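You operate a simulated robot arm through the tools that you are given. There is no shell and no other tool. Be economical: measure what you need, move in short steps, check, and stop when the job is done.

The job below is to be done with a simulated robot arm. You get a single attempt, and the scene is never put back.

JOB
Park the purple plug in its holder and crank the lead in till it lies straight.
Fine: switch the socket strip off before unplugging and leave it off; turn the reel by its knob; set the hold slider to FREE for winding, back to HOLD after.

Only the result counts: the job must be done as asked and must still hold three seconds after the hand-in. Knocking over, shifting, dropping, spilling or breaking anything else fails it.

ROBOT AND FRAMES
A 6-joint arm with a two-finger parallel gripper, fixed in place. Base frame: the origin is at the foot of the arm, x ahead of it, y to its left, z up; the work surface is at about z = 0. Readings come in mm, rad, newtons and seconds.
With the tool pointing down near the work surface it reaches from about 140 to 580 mm from the base axis. Its first joint turns from -1.152 to 1.152 rad. Payload 2.1 kg.
The tool frame sits at the grasp point between the pads (the TCP): z along the fingers, y along the line on which they close. The tips reach 30 mm beyond it. Largest opening 94 mm; finger width 28, thickness 10; the body of the gripper, 50 by 96 mm, starts 55 mm behind the TCP.
Orientation is told as [roll, pitch, yaw] about the base's x, y, z axes, in that order, counted from this pose: with the fingers straight down and closing along the base's y, the tool's x points along the base's -x, its y along +y and its z along -z.

CONTROLS
- The arm moves only by the tool apply_moves. Its argument "targets" is one flat list of numbers, 6 for each row, row after row: the shift along the tool's x, y, z in mm, then the turn, a rotation vector about the tool's x, y, z in rad. In form: [tx, ty, tz, ax, ay, az, tx, ty, tz, ax, ay, az, ...]. A call has 1 to 20 rows; each row is the pose to reach, as a shift and turn from the pose commanded when the call began, along the tool's axes at that moment. "claw" is the opening, from 0 (shut) to 1 (fully open), set as the call begins (left out, the last holds). Rows are played at 5 a second. More than 50 mm and 0.15 rad between two rows, or a gripper value outside its range, and nothing of the call is played. A pose out of reach is approached as far as the arm can. The call stops where the force on the tool passes 60 N (or 10 N more than at its start, if that is more) or the arm is blocked; 0.2 s more then pass. Each finger travels about 72 mm/s and halts on what it meets, pressing with about 29 N; the grip force reading is that of the motor and also rises with nothing between the fingers. The clock runs only during rows and for 0.2 s after the last one: add rows that repeat a pose to give the fingers time. The reply holds the time, the measured pose of the TCP, the force on the tool along the base axes, the opening and the grip force, in the units named above and with some noise, with the torque about the TCP (base axes, N m) and any sound that the robot's microphone picked up.
- Cameras (640 x 400 px; columns grow to the right, rows downward): "scene" is fixed at [33.4, -355.7, 493.8]; the picture's right is [0.93, -0.38, 0.00], its down [-0.18, -0.45, -0.87] and it looks along [0.33, 0.81, -0.49] (base axes); focal length 375 px, centre (320, 200). "wrist" rides on the gripper at [76, 14, -103] in the tool frame; the picture's right is [-0.18, 0.98, 0.00], its down [-0.75, -0.14, -0.64] and it looks along [-0.63, -0.12, 0.77] (tool axes); focal length 243 px, centre (320, 200). There is no depth. A picture from a camera that has moved, and an enlarged one, comes with that camera's place and axes in the base frame and with its lens.
- grab_frame(camera): a new picture of that camera. The clock stands still meanwhile.
- zoom(camera, box): a new picture of the part [left, top, right, bottom] of that camera's present view, enlarged. The clock stands still meanwhile.
- sign_off(): hands the job in; it is judged then, once.

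Work in short steps. Places have to be worked out from the pictures, the camera data and where the tool is seen: move nearer, look again, correct. Check each grasp and each placing, and mend what went wrong. You have 120 turns and 84 pictures in all, those below and enlarged ones among them. Open the gripper and draw the arm clear of the work before you hand the job in, unless the task says otherwise; then end with one line.

The tools are called after "Call:" as a command line: name --argument value ..., lists and objects as JSON in quotes. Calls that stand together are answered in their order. apply_moves: Moves the arm, as the interface text tells. Its arguments: {"type":"object","properties":{"targets":{"type":"array"},"claw":{"type":"number"}},"required":["targets"]} The other tools are called the same way: grab_frame (camera) takes a picture; zoom (camera, box) takes an enlarged picture of a part of a camera's view; sign_off () hands the job in.

At the start:

```text
clock: 0.0
eef_pos: [311.0, 115.5, 292.3]
tool_rot: [0.0, 0.0, 0.0]
contact_force: [0.0, 0.0, -0.6]
moment: [0.01, 0.03, 0.01]
grip_width: 94.2
grip_force: 0.1
```

scene: 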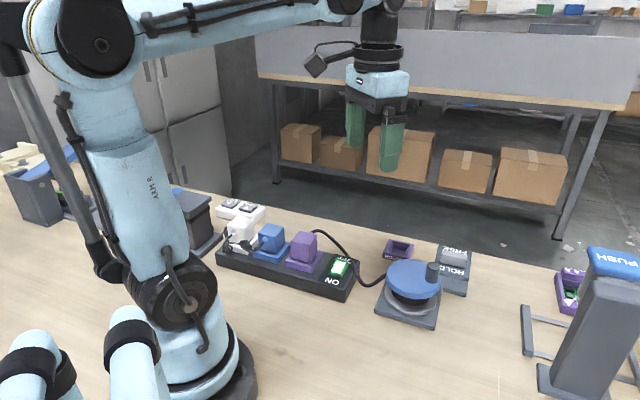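
wrist: 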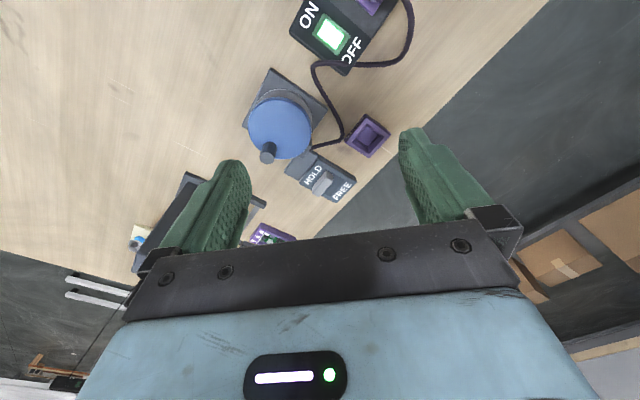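

I start by taking enlarged views of the strip, reel and holder area to measure positions.

Call:
zoom --camera "scene" --box '[200, 190, 360, 310]'

Call:
zoom --camera "scene" --box '[340, 220, 500, 340]'

Call:
zoom --camera "wrist" --box '[220, 0, 420, 220]'

Call:
zoom --camera "scene" --box '[500, 230, 640, 400]'

```text
3.33 times, centred on (280, 250) of scene
camera zoom: at [33.4, -355.7, 493.8], right [0.93, -0.38, 0.0], down [-0.18, -0.45, -0.87], along [0.33, 0.81, -0.49], focal length 1249 px, centre (453, 33)
```

zoom: 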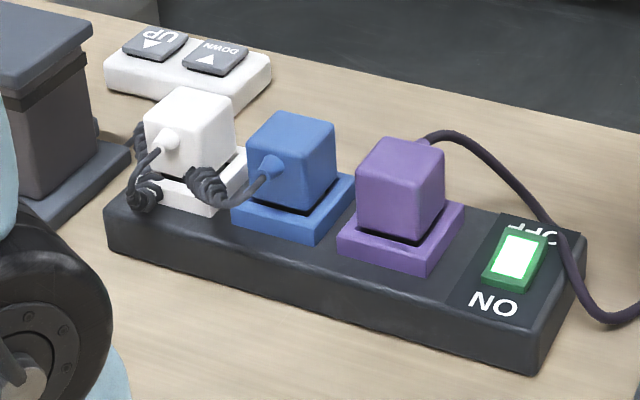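

```text
3.33 times, centred on (420, 280) of scene
camera zoom: at [33.4, -355.7, 493.8], right [0.93, -0.38, 0.0], down [-0.18, -0.45, -0.87], along [0.33, 0.81, -0.49], focal length 1249 px, centre (-13, -67)
```

zoom: 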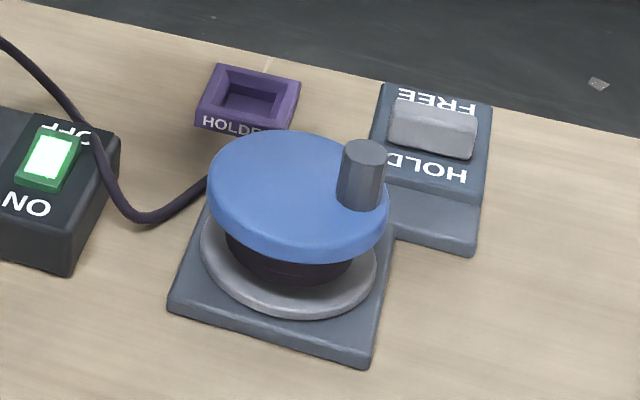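

```text
1.82 times, centred on (320, 110) of wrist
camera zoom: at [234.8, 130.4, 396.0], right [0.18, 0.98, 0.0], down [0.75, -0.14, 0.64], along [0.63, -0.12, -0.77], focal length 441 px, centre (320, 364)
```

zoom: 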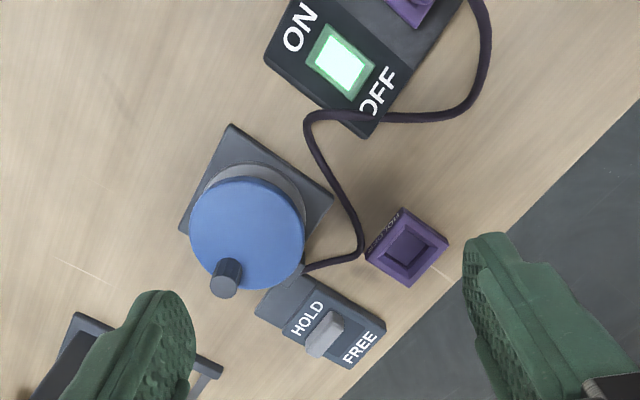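

```text
2.35 times, centred on (570, 315) of scene
camera zoom: at [33.4, -355.7, 493.8], right [0.93, -0.38, 0.0], down [-0.18, -0.45, -0.87], along [0.33, 0.81, -0.49], focal length 881 px, centre (-268, -71)
```

zoom: 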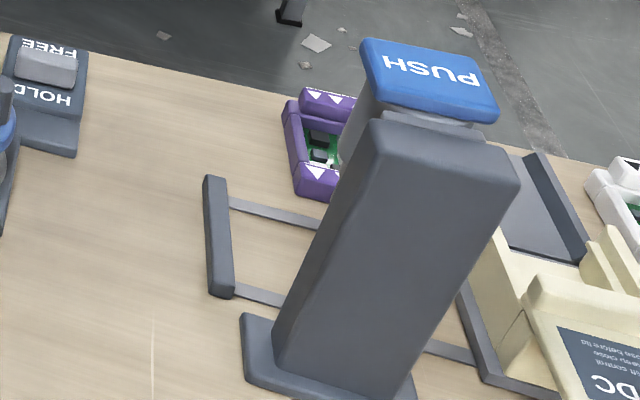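

The switch is at about (271,137,45), the purple plug near (225,190), the holder (425,173), the reel hub (367,45), its knob (388,27) and the slider (490,84). I back the arm off for a closer wrist view of the strip.

Call:
apply_moves --targets '[40, 17, 20, 0, 0, 0, 80, 35, 40, 0, 0, 0, 110, 35, 40, 0, 0, 0, 110, 35, 40, 0, 0, 0]' --claw 0

Call:
grab_frame --camera "wrist"

Call:
zoom --camera "scene" --box '[420, 230, 500, 300]'

```text
clock: 1.0
eef_pos: [201.9, 151.7, 252.1]
tool_rot: [-0.001, 0.0, 0.001]
contact_force: [0.3, -0.4, -0.3]
moment: [0.01, -0.05, 0.01]
grip_width: 0.1
grip_force: 29.0
```

```text
77 pictures are left
camera wrist: at [126.3, 165.5, 355.7], right [0.18, 0.98, 0.0], down [0.75, -0.14, 0.64], along [0.63, -0.12, -0.77], focal length 243 px, centre (320, 200)
```

wrist: 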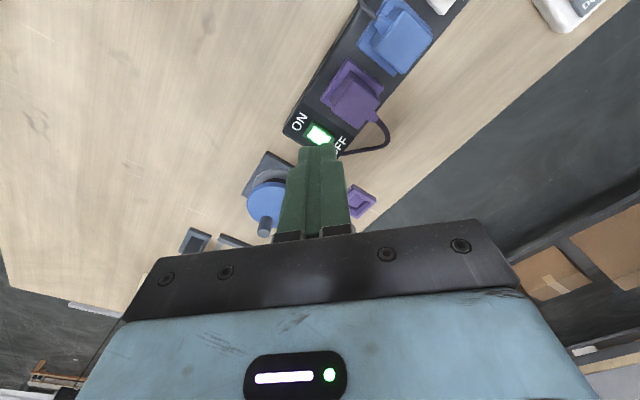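

```text
5.71 times, centred on (460, 265) of scene
camera zoom: at [33.4, -355.7, 493.8], right [0.93, -0.38, 0.0], down [-0.18, -0.45, -0.87], along [0.33, 0.81, -0.49], focal length 2140 px, centre (-480, -171)
```

zoom: 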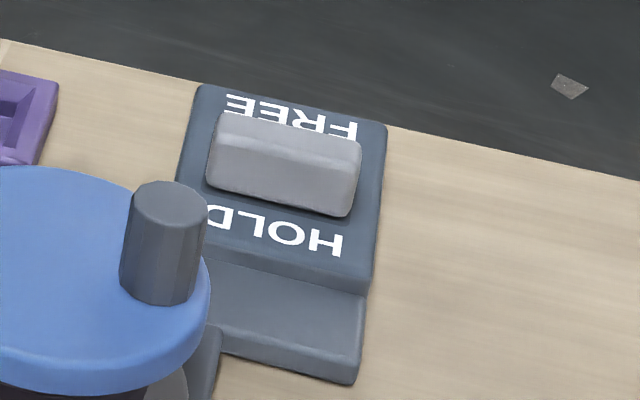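

A zoom on the strip will give its orientation and the cable's exit direction.

Call:
zoom --camera "wrist" --box '[270, 0, 470, 170]'

```text
2.35 times, centred on (370, 85) of wrist
camera zoom: at [126.3, 165.5, 355.7], right [0.18, 0.98, 0.0], down [0.75, -0.14, 0.64], along [0.63, -0.12, -0.77], focal length 571 px, centre (202, 471)
```

zoom: 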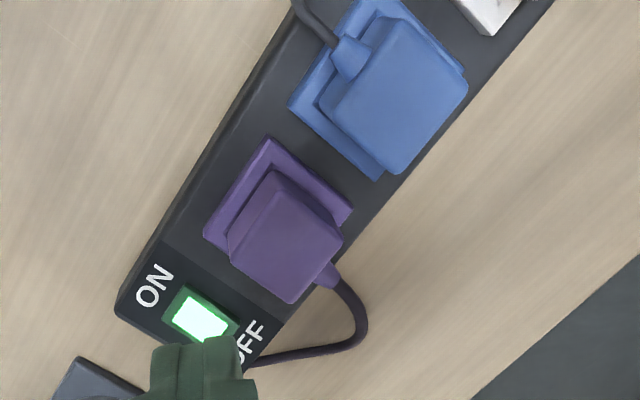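

Strip and holder are both turned 45° and the purple plug centre is about (221,185), top z≈93, with the cable leaving on the OFF side. I turn to yaw +45° and go above the OFF end of the rocker.

Call:
apply_moves --targets '[-13, -1, 15, 0, 0, -0.131, -26, -2, 30, 0, 0, -0.262, -40, -2, 50, 0, 0, -0.393, -53, -3, 70, 0, 0, -0.524, -66, -4, 90, 0, 0, -0.654, -79.5, -4.8, 102, 0, 0, -0.785, -79.5, -4.8, 125, 0, 0, -0.785, -79.5, -4.8, 125, 0, 0, -0.785]' --claw 0

Call:
zoom --camera "scene" --box '[260, 200, 400, 310]'

Call:
grab_frame --camera "wrist"

```text
clock: 2.8
eef_pos: [282.2, 146.9, 127.3]
tool_rot: [0.001, -0.001, 0.784]
contact_force: [0.3, -0.4, 0.1]
moment: [0.01, 0.01, -0.01]
grip_width: 0.0
grip_force: 28.6
```

```text
3.64 times, centred on (330, 255) of scene
camera zoom: at [33.4, -355.7, 493.8], right [0.93, -0.38, 0.0], down [-0.18, -0.45, -0.87], along [0.33, 0.81, -0.49], focal length 1362 px, centre (284, 0)
```

zoom: 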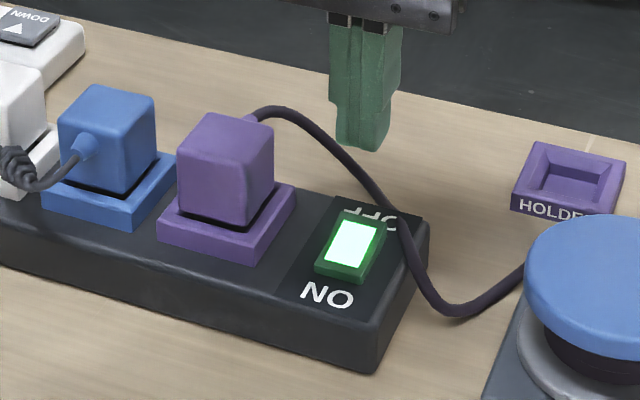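

```text
73 pictures are left
camera wrist: at [217.7, 102.4, 230.5], right [-0.57, 0.82, 0.0], down [0.63, 0.43, 0.64], along [0.53, 0.36, -0.77], focal length 243 px, centre (320, 200)
```

wrist: 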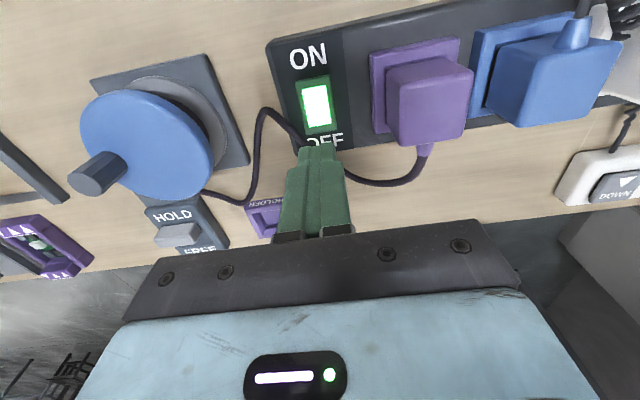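

The tip is over the OFF end; I shift 5 mm towards the rocker's middle and press down in small steps, watching force and sound.

Call:
apply_moves --targets '[5, 0, 20, 0, 0, 0, 5, 0, 40, 0, 0, 0, 5, 0, 44, 0, 0, 0, 5, 0, 47, 0, 0, 0, 5, 0, 50, 0, 0, 0, 5, 0, 52, 0, 0, 0]'

Call:
zoom --camera "scene" --box '[260, 200, 400, 310]'

```text
clock: 4.2
eef_pos: [277.2, 143.9, 76.5]
tool_rot: [0.0, -0.002, 0.785]
contact_force: [0.6, -0.1, 2.5]
moment: [0.04, -0.04, -0.01]
grip_width: 0.0
grip_force: 29.3
```

```text
3.64 times, centred on (330, 255) of scene
camera zoom: at [33.4, -355.7, 493.8], right [0.93, -0.38, 0.0], down [-0.18, -0.45, -0.87], along [0.33, 0.81, -0.49], focal length 1362 px, centre (284, 0)
```

zoom: 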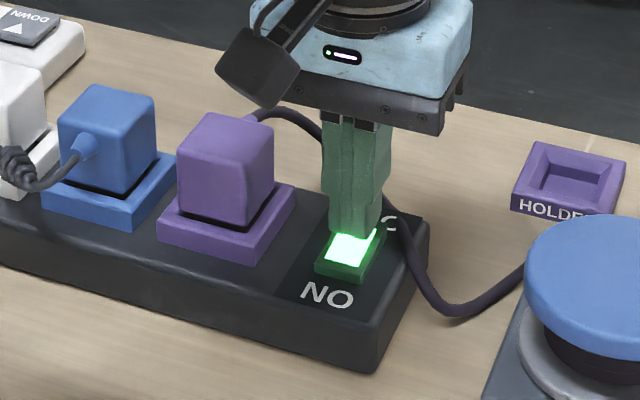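

Contact has begun (2.5 N) and the lamp is still on. I press further.

Call:
apply_moves --targets '[0, 0, 2, 0, 0, 0, 0, 0, 4, 0, 0, 0, 0, 0, 6, 0, 0, 0, 0, 0, 8, 0, 0, 0]'

Call:
zoom --camera "scene" --box '[260, 200, 400, 310]'

```text
clock: 4.8
eef_pos: [277.1, 143.5, 73.5]
tool_rot: [0.001, 0.003, 0.785]
contact_force: [-1.5, 0.7, 15.8]
moment: [-0.09, 0.07, 0.03]
grip_width: 0.0
grip_force: 29.1
heard: click
stopped in row 3: the force on the tool passed its limit at 79 N (the readings are from after the stop); the commanded pose is now the measured one
```

```text
3.64 times, centred on (330, 255) of scene
camera zoom: at [33.4, -355.7, 493.8], right [0.93, -0.38, 0.0], down [-0.18, -0.45, -0.87], along [0.33, 0.81, -0.49], focal length 1362 px, centre (284, 0)
```

zoom: 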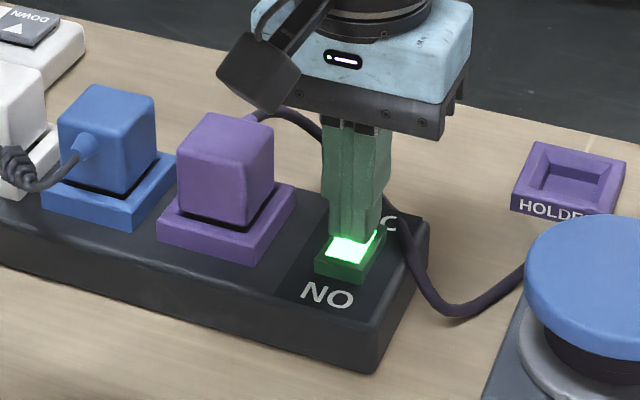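

A click was heard; I lift and look at the lamp and rocker.

Call:
apply_moves --targets '[0, 0, -10, 0, 0, 0, 0, 0, -50, 0, 0, 0, 0, 0, -80, 0, 0, 0, 0, 0, -80, 0, 0, 0]'

Call:
zoom --camera "scene" --box '[260, 200, 400, 310]'

Call:
zoom --camera "wrist" --box '[240, 20, 500, 200]'

```text
clock: 5.8
eef_pos: [276.8, 143.0, 152.8]
tool_rot: [0.001, 0.004, 0.786]
contact_force: [0.3, -0.2, 0.2]
moment: [-0.01, 0.0, 0.02]
grip_width: 0.0
grip_force: 29.1
```

```text
3.64 times, centred on (330, 255) of scene
camera zoom: at [33.4, -355.7, 493.8], right [0.93, -0.38, 0.0], down [-0.18, -0.45, -0.87], along [0.33, 0.81, -0.49], focal length 1362 px, centre (284, 0)
```

zoom: 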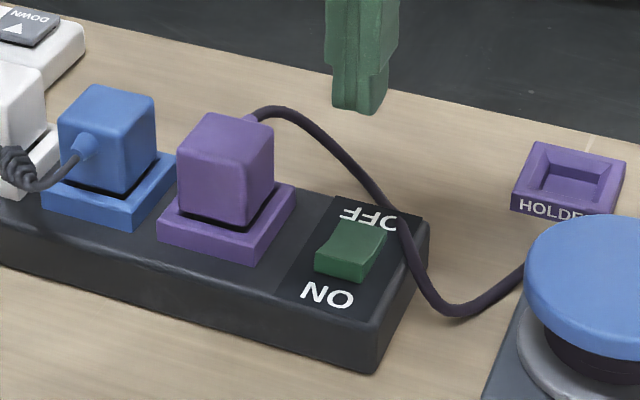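

```text
2.22 times, centred on (370, 110) of wrist
camera zoom: at [213.7, 98.3, 256.1], right [-0.56, 0.83, 0.0], down [0.63, 0.43, 0.64], along [0.53, 0.36, -0.77], focal length 539 px, centre (209, 400)
```

zoom: 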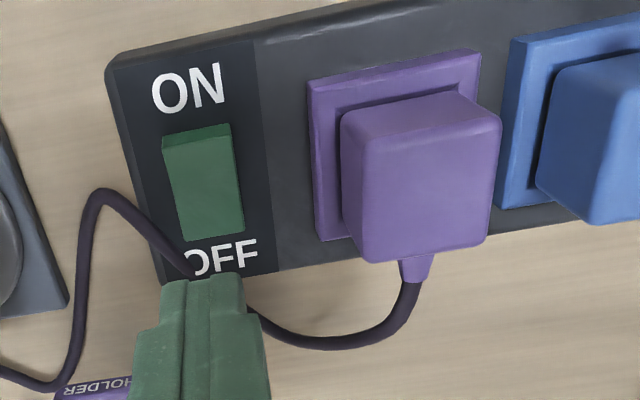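

The lamp is dark, so the strip is OFF. I move above the purple plug at about (223,185) with the gripper opened to about 64 mm.

Call:
apply_moves --targets '[4, 34, 0, 0, 0, 0, 8.3, 67.7, 0, 0, 0, 0, 8.3, 67.7, 0, 0, 0, 0]' --claw 0.68

Call:
grab_frame --camera "wrist"

Call:
zoom --camera "scene" --box '[220, 150, 360, 290]'

```text
clock: 6.6
eef_pos: [223.9, 186.1, 152.2]
tool_rot: [0.002, 0.005, 0.786]
contact_force: [0.3, 0.7, 0.1]
moment: [0.0, 0.01, -0.01]
grip_width: 63.9
grip_force: 0.1
```

```text
68 pictures are left
camera wrist: at [160.8, 141.6, 256.2], right [-0.56, 0.83, 0.0], down [0.64, 0.43, 0.64], along [0.53, 0.36, -0.77], focal length 243 px, centre (320, 200)
```

wrist: 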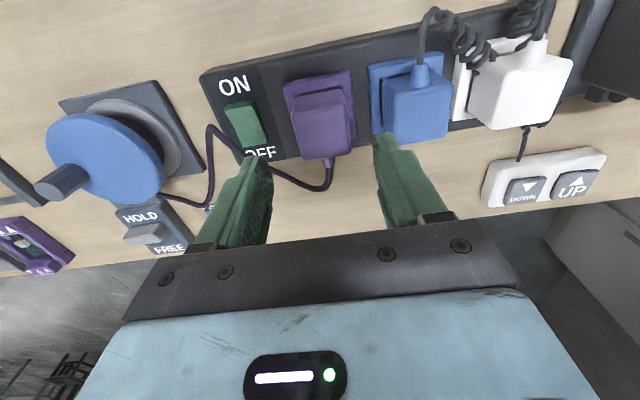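

```text
2.86 times, centred on (290, 220) of scene
camera zoom: at [33.4, -355.7, 493.8], right [0.93, -0.38, 0.0], down [-0.18, -0.45, -0.87], along [0.33, 0.81, -0.49], focal length 1070 px, centre (406, 143)
```

zoom: 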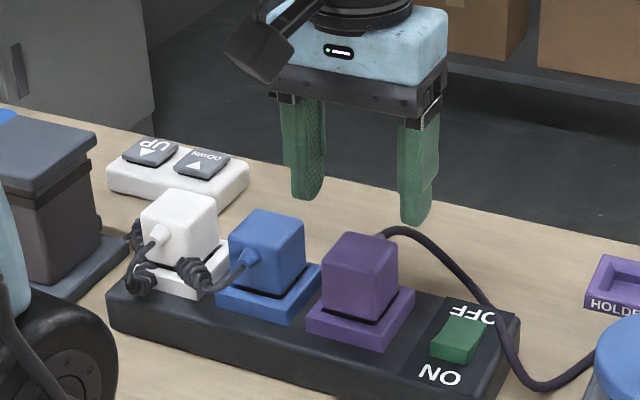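

I zoom the wrist view on the plug to refine its centre before descending.

Call:
zoom --camera "wrist" --box '[260, 50, 420, 170]'

```text
3.33 times, centred on (340, 110) of wrist
camera zoom: at [160.8, 141.6, 256.2], right [-0.56, 0.83, 0.0], down [0.64, 0.43, 0.64], along [0.53, 0.36, -0.77], focal length 809 px, centre (253, 500)
```

zoom: 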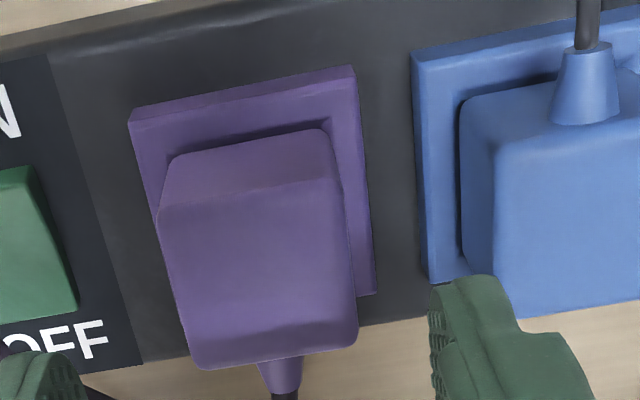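

The plug is aligned at 45°, with its centre about (221,185). I correct by (3,1.5), descend to z≈90, then close.

Call:
apply_moves --targets '[3, 1.5, 20, 0, 0, 0, 3, 1.5, 40, 0, 0, 0, 3, 1.5, 52, 0, 0, 0, 3, 1.5, 62, 0, 0, 0, 3, 1.5, 62, 0, 0, 0]'

Call:
zoom --camera "scene" --box '[220, 150, 360, 290]'

```text
clock: 7.8
eef_pos: [220.5, 185.8, 91.3]
tool_rot: [0.001, 0.003, 0.787]
contact_force: [-0.4, 0.5, -0.2]
moment: [0.05, -0.02, 0.02]
grip_width: 63.8
grip_force: 0.1
```

```text
2.86 times, centred on (290, 220) of scene
camera zoom: at [33.4, -355.7, 493.8], right [0.93, -0.38, 0.0], down [-0.18, -0.45, -0.87], along [0.33, 0.81, -0.49], focal length 1070 px, centre (406, 143)
```

zoom: 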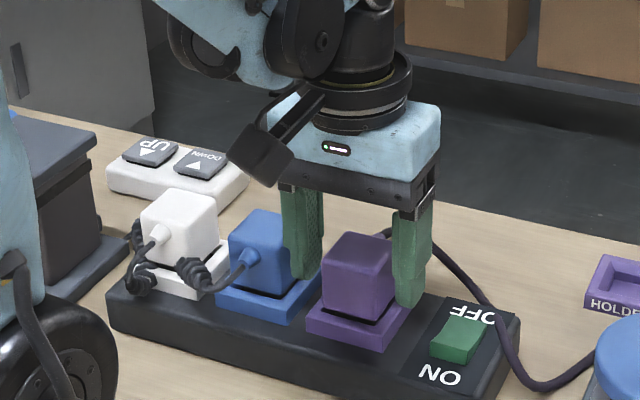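

The fingers straddle the plug without contact. I close and hold.

Call:
apply_moves --targets '[0, 0, 0, 0, 0, 0, 0, 0, 0, 0, 0, 0, 0, 0, 0, 0, 0, 0, 0, 0, 0, 0, 0, 0]' --claw 0

```text
clock: 8.8
eef_pos: [220.0, 185.3, 90.9]
tool_rot: [0.001, 0.004, 0.783]
contact_force: [0.6, 0.5, -0.2]
moment: [0.0, 0.01, 0.0]
grip_width: 43.6
grip_force: 28.3
```

It is gripped at 43.6 mm. I pull straight up slowly.

Call:
apply_moves --targets '[0, 0, -4, 0, 0, 0, 0, 0, -8, 0, 0, 0, 0, 0, -14, 0, 0, 0, 0, 0, -20, 0, 0, 0, 0, 0, -30, 0, 0, 0, 0, 0, -40, 0, 0, 0]'

Call:
grab_frame --camera "scene"

```text
clock: 10.2
eef_pos: [220.3, 185.0, 130.7]
tool_rot: [0.001, 0.003, 0.786]
contact_force: [0.7, -0.5, -0.3]
moment: [0.02, -0.03, 0.02]
grip_width: 43.6
grip_force: 28.7
```

```text
64 pictures are left
```

scene: 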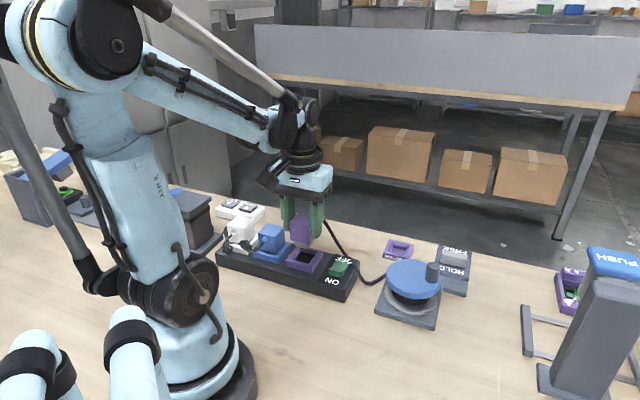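

The plug is out. I carry it high to just beyond the holder so the wrist camera can look down on the holder.

Call:
apply_moves --targets '[0, 0, -35, 0, 0, 0, -28, -24, -35, 0, 0, 0, -56, -48, -35, 0, 0, 0, -84, -72, -35, 0, 0, 0, -112, -97, -35, 0, 0, 0, -140, -121, -35, 0, 0, 0, -166, -145, -35, 0, 0, 0, -166, -145, -35, 0, 0, 0]'

Call:
grab_frame --camera "wrist"

Call:
zoom --camera "scene" --box '[340, 160, 500, 330]'

```text
clock: 12.0
eef_pos: [438.9, 199.7, 167.7]
tool_rot: [0.002, 0.005, 0.784]
contact_force: [0.7, -0.2, 0.3]
moment: [0.01, -0.04, -0.03]
grip_width: 43.6
grip_force: 28.6
```

```text
63 pictures are left
camera wrist: at [376.1, 154.8, 271.0], right [-0.57, 0.82, 0.0], down [0.63, 0.43, 0.64], along [0.53, 0.36, -0.77], focal length 243 px, centre (320, 200)
```

wrist: 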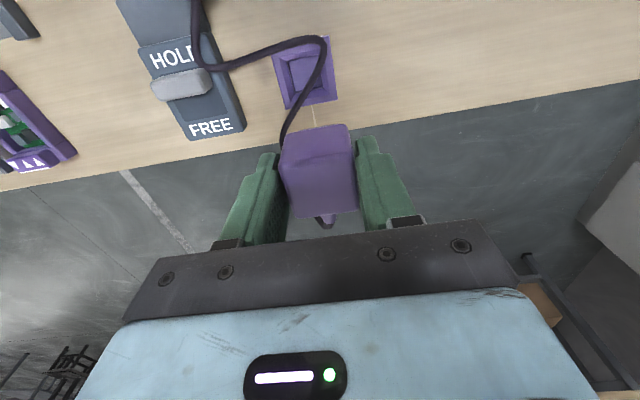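

```text
2.35 times, centred on (420, 245) of scene
camera zoom: at [33.5, -355.7, 493.8], right [0.93, -0.38, 0.0], down [-0.18, -0.45, -0.87], along [0.33, 0.81, -0.49], focal length 881 px, centre (85, 94)
```

zoom: 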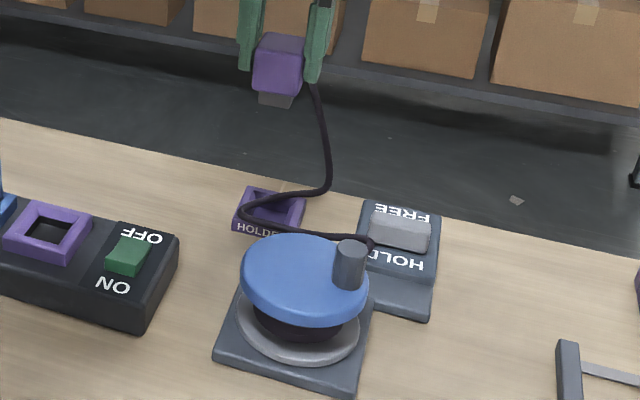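

The plug is held well, but the lead now drapes over the holder. I zoom in on the holder's recess and on the plug's underside before deciding on orientation.

Call:
zoom --camera "wrist" --box '[130, 0, 370, 160]'

Call:
zoom --camera "scene" --box '[380, 155, 460, 255]'

Call:
zoom --camera "scene" --box '[280, 230, 360, 300]'

```text
2.50 times, centred on (250, 80) of wrist
camera zoom: at [376.1, 154.8, 271.0], right [-0.57, 0.82, 0.0], down [0.63, 0.43, 0.64], along [0.53, 0.36, -0.77], focal length 606 px, centre (495, 500)
```

zoom: 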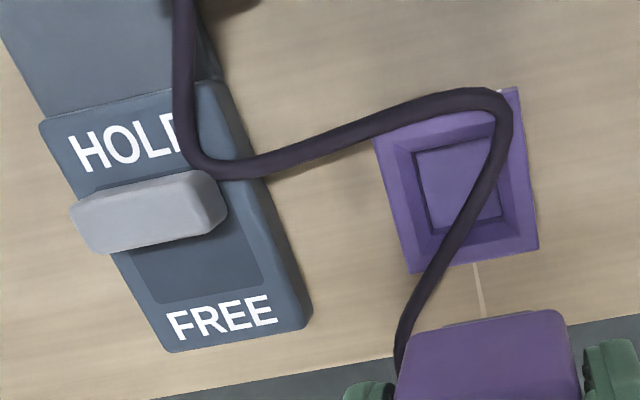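

```text
4.00 times, centred on (420, 205) of scene
camera zoom: at [33.5, -355.7, 493.8], right [0.93, -0.38, 0.0], down [-0.18, -0.45, -0.87], along [0.33, 0.81, -0.49], focal length 1498 px, centre (-80, 180)
```

zoom: 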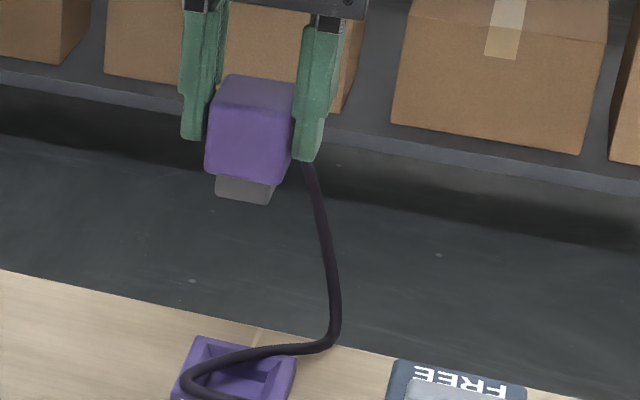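

```text
5.71 times, centred on (320, 265) of scene
camera zoom: at [33.5, -355.7, 493.8], right [0.93, -0.38, 0.0], down [-0.18, -0.45, -0.87], along [0.33, 0.81, -0.49], focal length 2140 px, centre (320, -171)
```

zoom: 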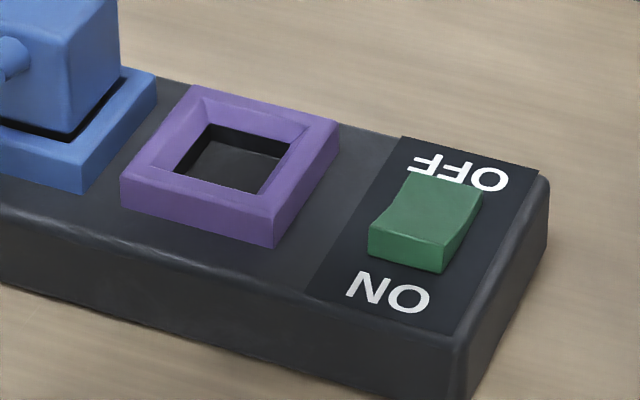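

The slider's groove shows its knob at the HOLD end, and the holder's recess is square. To keep the lead off the recess and leave its exit facing the reel side, I turn the plug −90° here in the air.

Call:
apply_moves --targets '[0, 0, 0, 0, 0, 0.143, 0, 0, 0, 0, 0, 0.286, 0, 0, 0, 0, 0, 0.428, 0, 0, 0, 0, 0, 0.571, 0, 0, 0, 0, 0, 0.714, 0, 0, 0, 0, 0, 0.857, 0, 0, 0, 0, 0, 1.0, 0, 0, 0, 0, 0, 1.142, 0, 0, 0, 0, 0, 1.285, 0, 0, 0, 0, 0, 1.428, 0, 0, 0, 0, 0, 1.57, 0, 0, 0, 0, 0, 1.57]'

Call:
grab_frame --camera "wrist"

Call:
zoom --camera "scene" --box '[340, 160, 500, 330]'

```text
clock: 14.6
eef_pos: [440.2, 199.1, 165.8]
tool_rot: [-0.003, 0.0, -0.788]
contact_force: [-0.5, 0.3, -0.1]
moment: [-0.02, -0.02, 0.0]
grip_width: 43.6
grip_force: 28.8
```

```text
58 pictures are left
camera wrist: at [397.2, 263.1, 269.0], right [0.83, 0.56, 0.0], down [0.43, -0.63, 0.64], along [0.36, -0.53, -0.77], focal length 243 px, centre (320, 200)
```

wrist: 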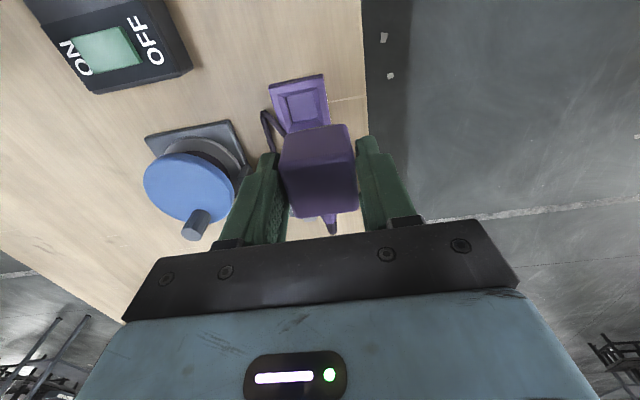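

```text
2.35 times, centred on (420, 245) of scene
camera zoom: at [33.5, -355.7, 493.8], right [0.93, -0.38, 0.0], down [-0.18, -0.45, -0.87], along [0.33, 0.81, -0.49], focal length 881 px, centre (85, 94)
```

zoom: 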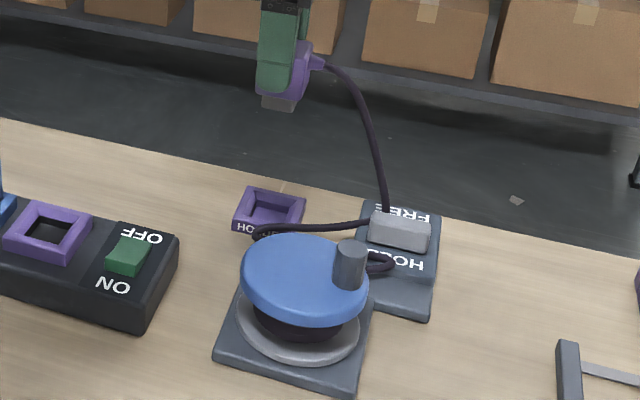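

The lead now hangs clear on the reel side. I zoom in on the holder for its centre.

Call:
zoom --camera "wrist" --box '[250, 60, 350, 140]'

Call:
zoom --camera "scene" --box '[360, 220, 440, 280]'

```text
5.00 times, centred on (300, 100) of wrist
camera zoom: at [397.2, 263.1, 269.0], right [0.83, 0.56, 0.0], down [0.43, -0.63, 0.64], along [0.36, -0.53, -0.77], focal length 1213 px, centre (420, 700)
```

zoom: 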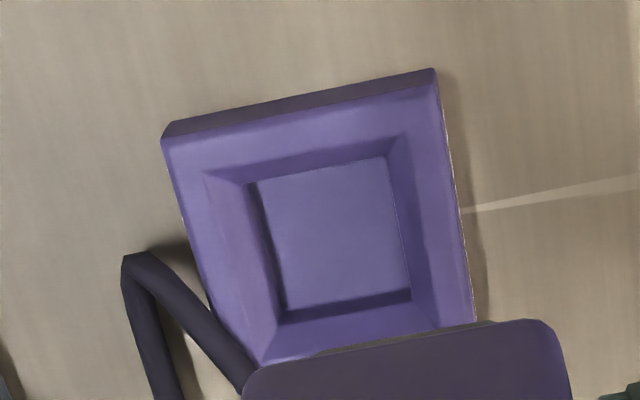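

```text
6.67 times, centred on (400, 250) of scene
camera zoom: at [33.5, -355.7, 493.8], right [0.93, -0.38, 0.0], down [-0.18, -0.45, -0.87], along [0.33, 0.81, -0.49], focal length 2497 px, centre (-213, -133)
```

zoom: 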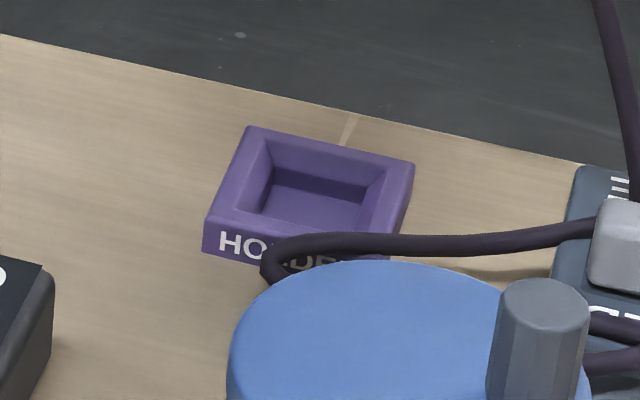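

Triangulating, the holder centre is about (432,178.5) with the rim at z≈14. I move above it at z≈100 and check alignment.

Call:
apply_moves --targets '[-8.8, -20.3, 0, 0, 0, 0, -8.8, -20.3, 35, 0, 0, 0, -8.8, -20.3, 65, 0, 0, 0, -8.8, -20.3, 65, 0, 0, 0]'

Call:
zoom --camera "scene" --box '[350, 190, 450, 270]'

Call:
grab_frame --camera "wrist"

```text
clock: 15.6
eef_pos: [431.7, 178.2, 100.1]
tool_rot: [-0.002, 0.002, -0.785]
contact_force: [0.1, 0.3, -1.1]
moment: [-0.02, 0.01, -0.02]
grip_width: 43.7
grip_force: 28.6
```

```text
5.00 times, centred on (400, 230) of scene
camera zoom: at [33.4, -355.7, 493.8], right [0.93, -0.38, 0.0], down [-0.18, -0.45, -0.87], along [0.33, 0.81, -0.49], focal length 1873 px, centre (-80, 50)
```

zoom: 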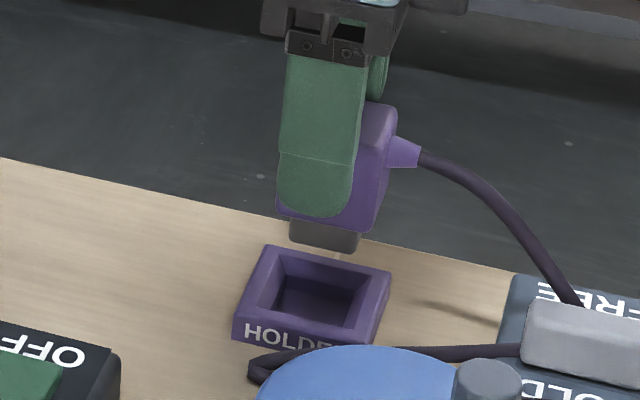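

```text
53 pictures are left
camera wrist: at [388.3, 242.4, 204.3], right [0.82, 0.57, 0.0], down [0.44, -0.63, 0.64], along [0.36, -0.53, -0.77], focal length 243 px, centre (320, 200)
```

wrist: 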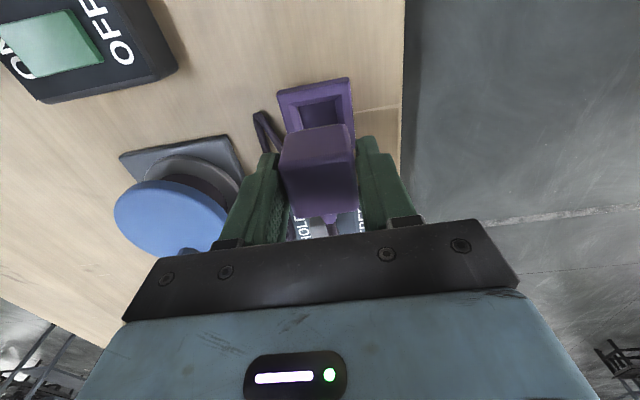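

The wrist and scene views both put the holder at about (431,179.5), within 1.5 mm of the plug axis, and the pin block's underside is roughly 54 mm below the TCP. I lower, slowly at the end.

Call:
apply_moves --targets '[0.9, 0.9, 15, 0, 0, 0, 0.9, 0.9, 25, 0, 0, 0, 0.9, 0.9, 29, 0, 0, 0, 0.9, 0.9, 32, 0, 0, 0, 0.9, 0.9, 35, 0, 0, 0, 0.9, 0.9, 37, 0, 0, 0, 0.9, 0.9, 37, 0, 0, 0]'

Call:
zoom --camera "scene" --box '[350, 190, 450, 270]'

```text
clock: 17.2
eef_pos: [430.6, 180.1, 63.8]
tool_rot: [-0.003, 0.001, -0.784]
contact_force: [-0.6, -0.6, 2.6]
moment: [0.0, -0.01, 0.0]
grip_width: 43.5
grip_force: 29.1
```

```text
5.00 times, centred on (400, 230) of scene
camera zoom: at [33.4, -355.7, 493.8], right [0.93, -0.38, 0.0], down [-0.18, -0.45, -0.87], along [0.33, 0.81, -0.49], focal length 1873 px, centre (-80, 50)
```

zoom: 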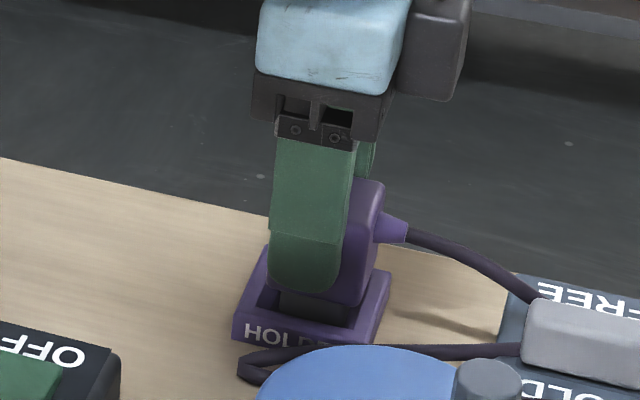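

Light contact (2.6 N) has just begun as the pin block enters the recess. I continue down in small steps.

Call:
apply_moves --targets '[0, 0, 2, 0, 0, 0, 0, 0, 4, 0, 0, 0, 0, 0, 6, 0, 0, 0, 0, 0, 8, 0, 0, 0, 0, 0, 10, 0, 0, 0]'

Call:
zoom --camera "scene" --box '[350, 190, 450, 270]'

```text
clock: 18.4
eef_pos: [431.4, 179.6, 53.0]
tool_rot: [-0.005, 0.001, -0.785]
contact_force: [-11.0, -4.5, 0.9]
moment: [-0.15, 0.44, -0.12]
grip_width: 43.3
grip_force: 29.0
```

```text
5.00 times, centred on (400, 230) of scene
camera zoom: at [33.4, -355.7, 493.8], right [0.93, -0.38, 0.0], down [-0.18, -0.45, -0.87], along [0.33, 0.81, -0.49], focal length 1873 px, centre (-80, 50)
```

zoom: 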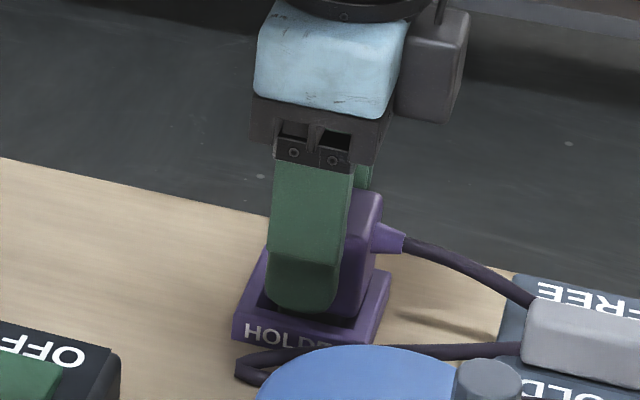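

It is seating; the side force (−11,−4.5) says the plug should ease ~1 mm towards (−,−). I shift and press a bit further.

Call:
apply_moves --targets '[0, -1, 0, 0, 0, 0, 0, -1.2, 2, 0, 0, 0, 0, -1.2, 4, 0, 0, 0, 0, -1.2, 6, 0, 0, 0]'

Call:
zoom --camera "scene" --box '[350, 190, 450, 270]'

```text
clock: 19.4
eef_pos: [430.9, 179.0, 47.7]
tool_rot: [-0.002, 0.001, -0.784]
contact_force: [0.3, -1.0, 25.5]
moment: [0.01, 0.03, -0.02]
grip_width: 44.0
grip_force: 29.1
```

```text
5.00 times, centred on (400, 230) of scene
camera zoom: at [33.3, -355.7, 493.8], right [0.93, -0.38, 0.0], down [-0.18, -0.45, -0.87], along [0.33, 0.81, -0.49], focal length 1873 px, centre (-80, 50)
```

zoom: 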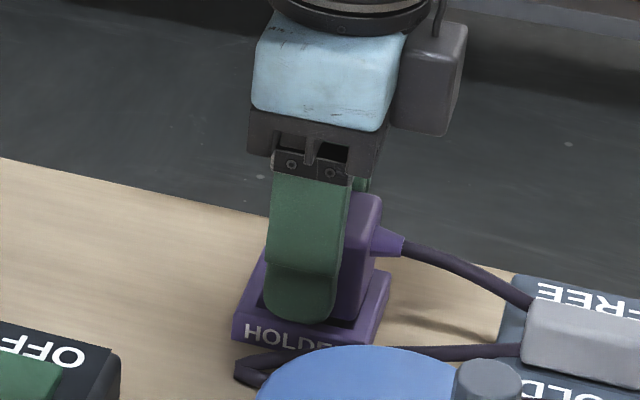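

The plug is bottomed in the holder (25 N down, fingers slid slightly on it). I open the fingers and rise straight up.

Call:
apply_moves --targets '[0, 0, -1, 0, 0, 0, 0, 0, -1, 0, 0, 0, 0, 0, -2, 0, 0, 0, 0, 0, -20, 0, 0, 0, 0, 0, -60, 0, 0, 0, 0, 0, -100, 0, 0, 0, 0, 0, -100, 0, 0, 0]' --claw 0.75

Call:
zoom --camera "scene" --box '[340, 200, 500, 330]'

Call:
grab_frame --camera "wrist"

```text
clock: 21.0
eef_pos: [430.4, 178.9, 149.5]
tool_rot: [-0.003, 0.003, -0.785]
contact_force: [0.3, 0.9, -0.4]
moment: [0.0, -0.03, -0.03]
grip_width: 70.4
grip_force: 0.1
```

```text
3.08 times, centred on (420, 265) of scene
camera zoom: at [33.4, -355.7, 493.8], right [0.93, -0.38, 0.0], down [-0.18, -0.45, -0.87], along [0.33, 0.81, -0.49], focal length 1153 px, centre (12, 0)
```

zoom: 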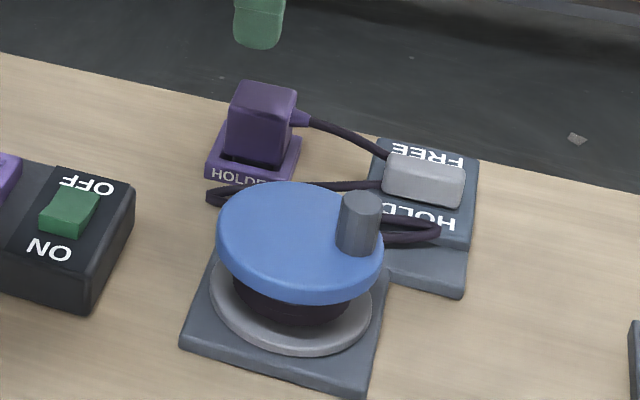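

```text
48 pictures are left
camera wrist: at [387.5, 242.3, 252.4], right [0.82, 0.57, 0.0], down [0.44, -0.63, 0.64], along [0.36, -0.53, -0.77], focal length 243 px, centre (320, 200)
```

wrist: 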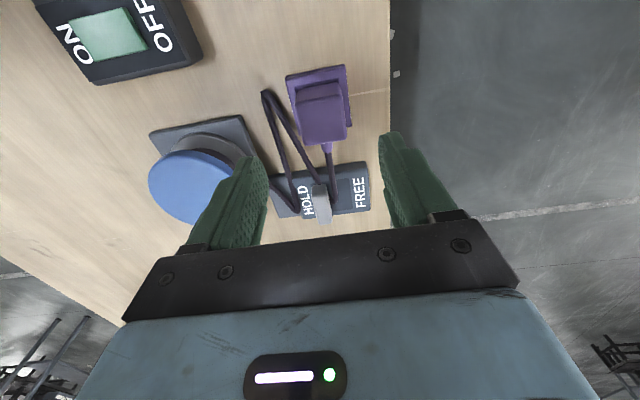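

The plug is parked upright. Next is the slider: I go above it, with the same yaw so the fingers close along its travel, and look.

Call:
apply_moves --targets '[-35, -9, 0, 0, 0, 0, -70, -18, 0, 0, 0, 0, -104.6, -26.9, 0, 0, 0, 0, -104.6, -26.9, 0, 0, 0, 0]' --claw 0.6

Call:
grab_frame --camera "wrist"

Call:
zoom --camera "wrist" --box '[230, 40, 410, 200]'

```text
clock: 22.0
eef_pos: [485.3, 85.1, 147.9]
tool_rot: [-0.003, 0.002, -0.784]
contact_force: [-0.6, -0.1, -0.3]
moment: [0.02, 0.0, 0.01]
grip_width: 56.5
grip_force: 0.1
```

```text
47 pictures are left
camera wrist: at [442.8, 149.0, 251.3], right [0.82, 0.57, 0.0], down [0.44, -0.63, 0.64], along [0.36, -0.53, -0.77], focal length 243 px, centre (320, 200)
```

wrist: 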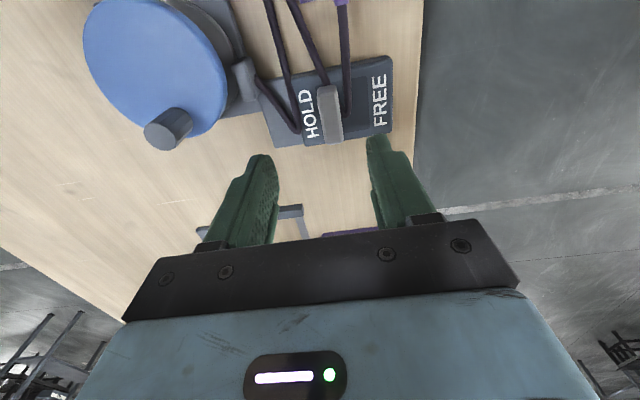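

```text
2.50 times, centred on (320, 120) of wrist
camera zoom: at [442.8, 149.0, 251.3], right [0.82, 0.57, 0.0], down [0.44, -0.63, 0.64], along [0.36, -0.53, -0.77], focal length 606 px, centre (320, 400)
```

zoom: 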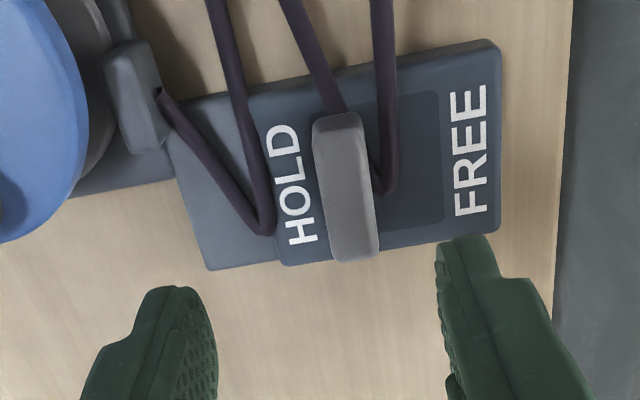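

The knob's centre is about (494,89.5) with its top at z≈40, sitting at the HOLD end. I'll push it with the HOLD-side finger only: opening 60 mm, that finger just behind the knob, tips at z≈31.

Call:
apply_moves --targets '[-3, 27, 0, 0, 0, 0, -3, 27, 40, 0, 0, 0, -3, 27, 75, 0, 0, 0, -3, 27, 86, 0, 0, 0, -3, 27, 86, 0, 0, 0]' --claw 0.64

Call:
zoom --camera "scene" --box '[400, 210, 500, 290]'

Call:
grab_frame --camera "wrist"

```text
clock: 23.2
eef_pos: [505.1, 101.7, 61.9]
tool_rot: [-0.003, 0.002, -0.784]
contact_force: [-0.3, 0.0, -0.4]
moment: [0.0, 0.0, 0.03]
grip_width: 60.1
grip_force: 0.1
```

```text
5.00 times, centred on (450, 250) of scene
camera zoom: at [33.4, -355.7, 493.8], right [0.93, -0.38, 0.0], down [-0.18, -0.45, -0.87], along [0.33, 0.81, -0.49], focal length 1873 px, centre (-330, -50)
```

zoom: 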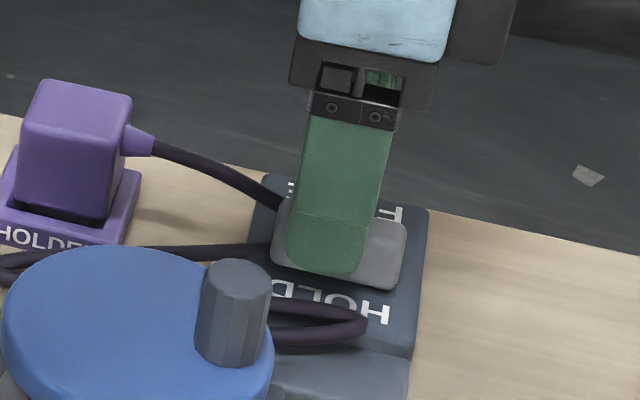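

```text
44 pictures are left
camera wrist: at [463.1, 166.6, 164.9], right [0.82, 0.57, 0.0], down [0.44, -0.63, 0.64], along [0.36, -0.53, -0.77], focal length 243 px, centre (320, 200)
```

wrist: 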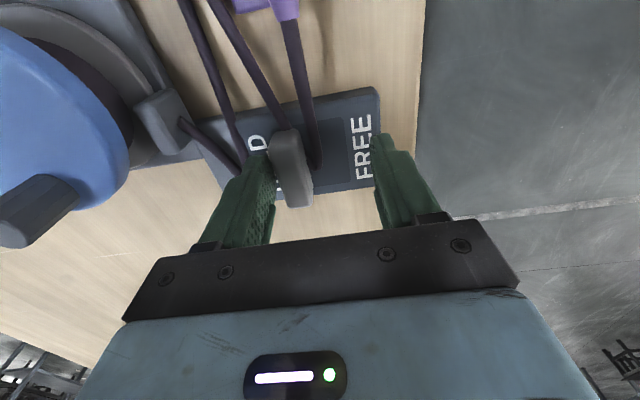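

The HOLD-side finger is just behind the knob. I push along +tool y towards FREE.

Call:
apply_moves --targets '[0, 4, 0, 0, 0, 0, 0, 8, 0, 0, 0, 0, 0, 12, 0, 0, 0, 0, 0, 15, 0, 0, 0, 0, 0, 18, 0, 0, 0, 0, 0, 21, 0, 0, 0, 0, 0, 24, 0, 0, 0, 0]'

Call:
grab_frame --camera "wrist"

```text
clock: 24.8
eef_pos: [524.0, 119.6, 62.1]
tool_rot: [-0.004, 0.003, -0.784]
contact_force: [-0.7, 0.2, 0.3]
moment: [-0.01, -0.03, 0.01]
grip_width: 60.4
grip_force: 0.0
```

```text
43 pictures are left
camera wrist: at [481.3, 183.8, 164.4], right [0.82, 0.57, 0.0], down [0.44, -0.63, 0.64], along [0.36, -0.53, -0.77], focal length 243 px, centre (320, 200)
```

wrist: 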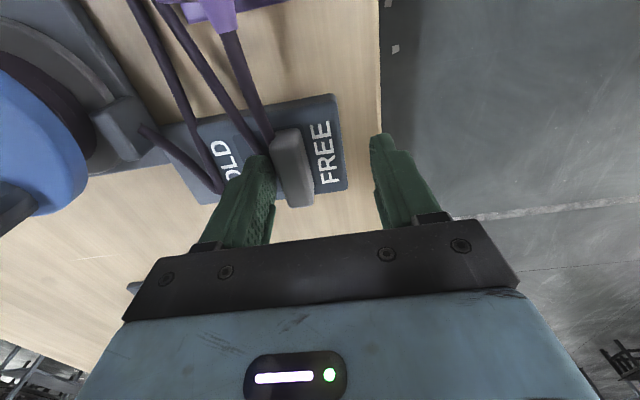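

The knob is sliding; no end stop yet. I push on to the stop gently.

Call:
apply_moves --targets '[0, 2, 0, 0, 0, 0, 0, 4, 0, 0, 0, 0, 0, 6, 0, 0, 0, 0, 0, 8, 0, 0, 0, 0]'

Call:
zoom --camera "wrist" --box '[130, 60, 390, 240]'

```text
clock: 25.8
eef_pos: [528.6, 125.1, 60.8]
tool_rot: [-0.005, 0.002, -0.786]
contact_force: [-8.5, -6.6, -3.8]
moment: [0.06, 0.1, -0.03]
grip_width: 66.5
grip_force: 5.6
```

```text
2.22 times, centred on (260, 150) of wrist
camera zoom: at [486.4, 188.8, 164.7], right [0.83, 0.56, -0.01], down [0.44, -0.63, 0.64], along [0.36, -0.53, -0.77], focal length 539 px, centre (453, 311)
```

zoom: 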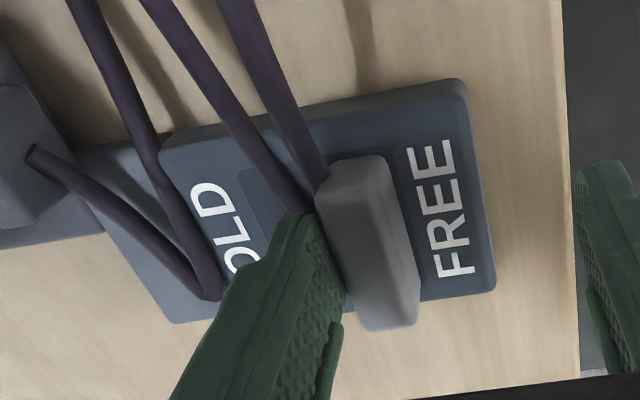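

End stop reached, so the slider is at FREE. I back off, rise, and move over the reel knob.

Call:
apply_moves --targets '[0, -6, 0, 0, 0, 0, 0, -7, -40, 0, 0, 0, 0, -7, -80, 0, 0, 0, 0, -7, -105, 0, 0, 0, 7, -50, -110, 0, 0, 0, 15, -93, -110, 0, 0, 0, 22, -135, -110, 0, 0, 0, 30, -165, -110, 0, 0, 0, 30, -165, -110, 0, 0, 0]' --claw 0.5

Call:
grab_frame --camera "wrist"

Call:
zoom --camera "scene" --box '[340, 170, 500, 330]'

```text
clock: 27.8
eef_pos: [390.4, 31.4, 173.1]
tool_rot: [-0.005, 0.0, -0.784]
contact_force: [0.3, -0.3, -0.4]
moment: [-0.02, -0.01, -0.02]
grip_width: 46.9
grip_force: 0.1
```

```text
41 pictures are left
camera wrist: at [348.8, 94.2, 275.7], right [0.82, 0.57, 0.0], down [0.44, -0.63, 0.64], along [0.36, -0.53, -0.77], focal length 243 px, centre (320, 200)
```

wrist: 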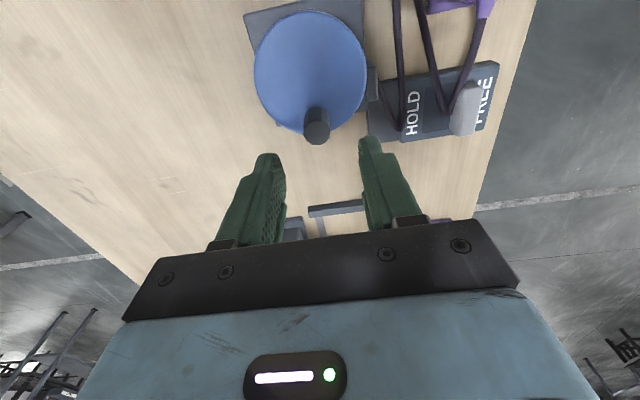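

```text
2.50 times, centred on (420, 250) of scene
camera zoom: at [33.4, -355.7, 493.8], right [0.93, -0.38, 0.0], down [-0.18, -0.45, -0.87], along [0.33, 0.81, -0.49], focal length 936 px, centre (70, 75)
```

zoom: 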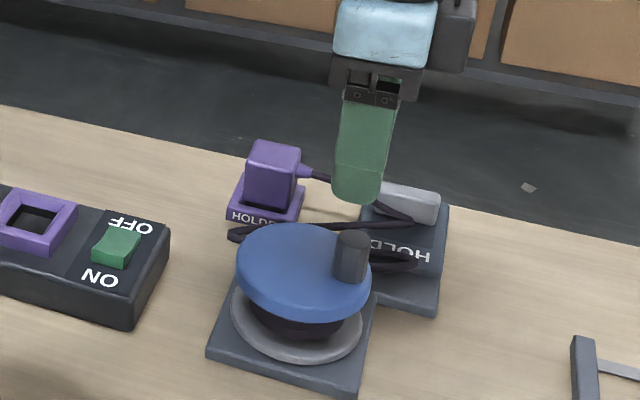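

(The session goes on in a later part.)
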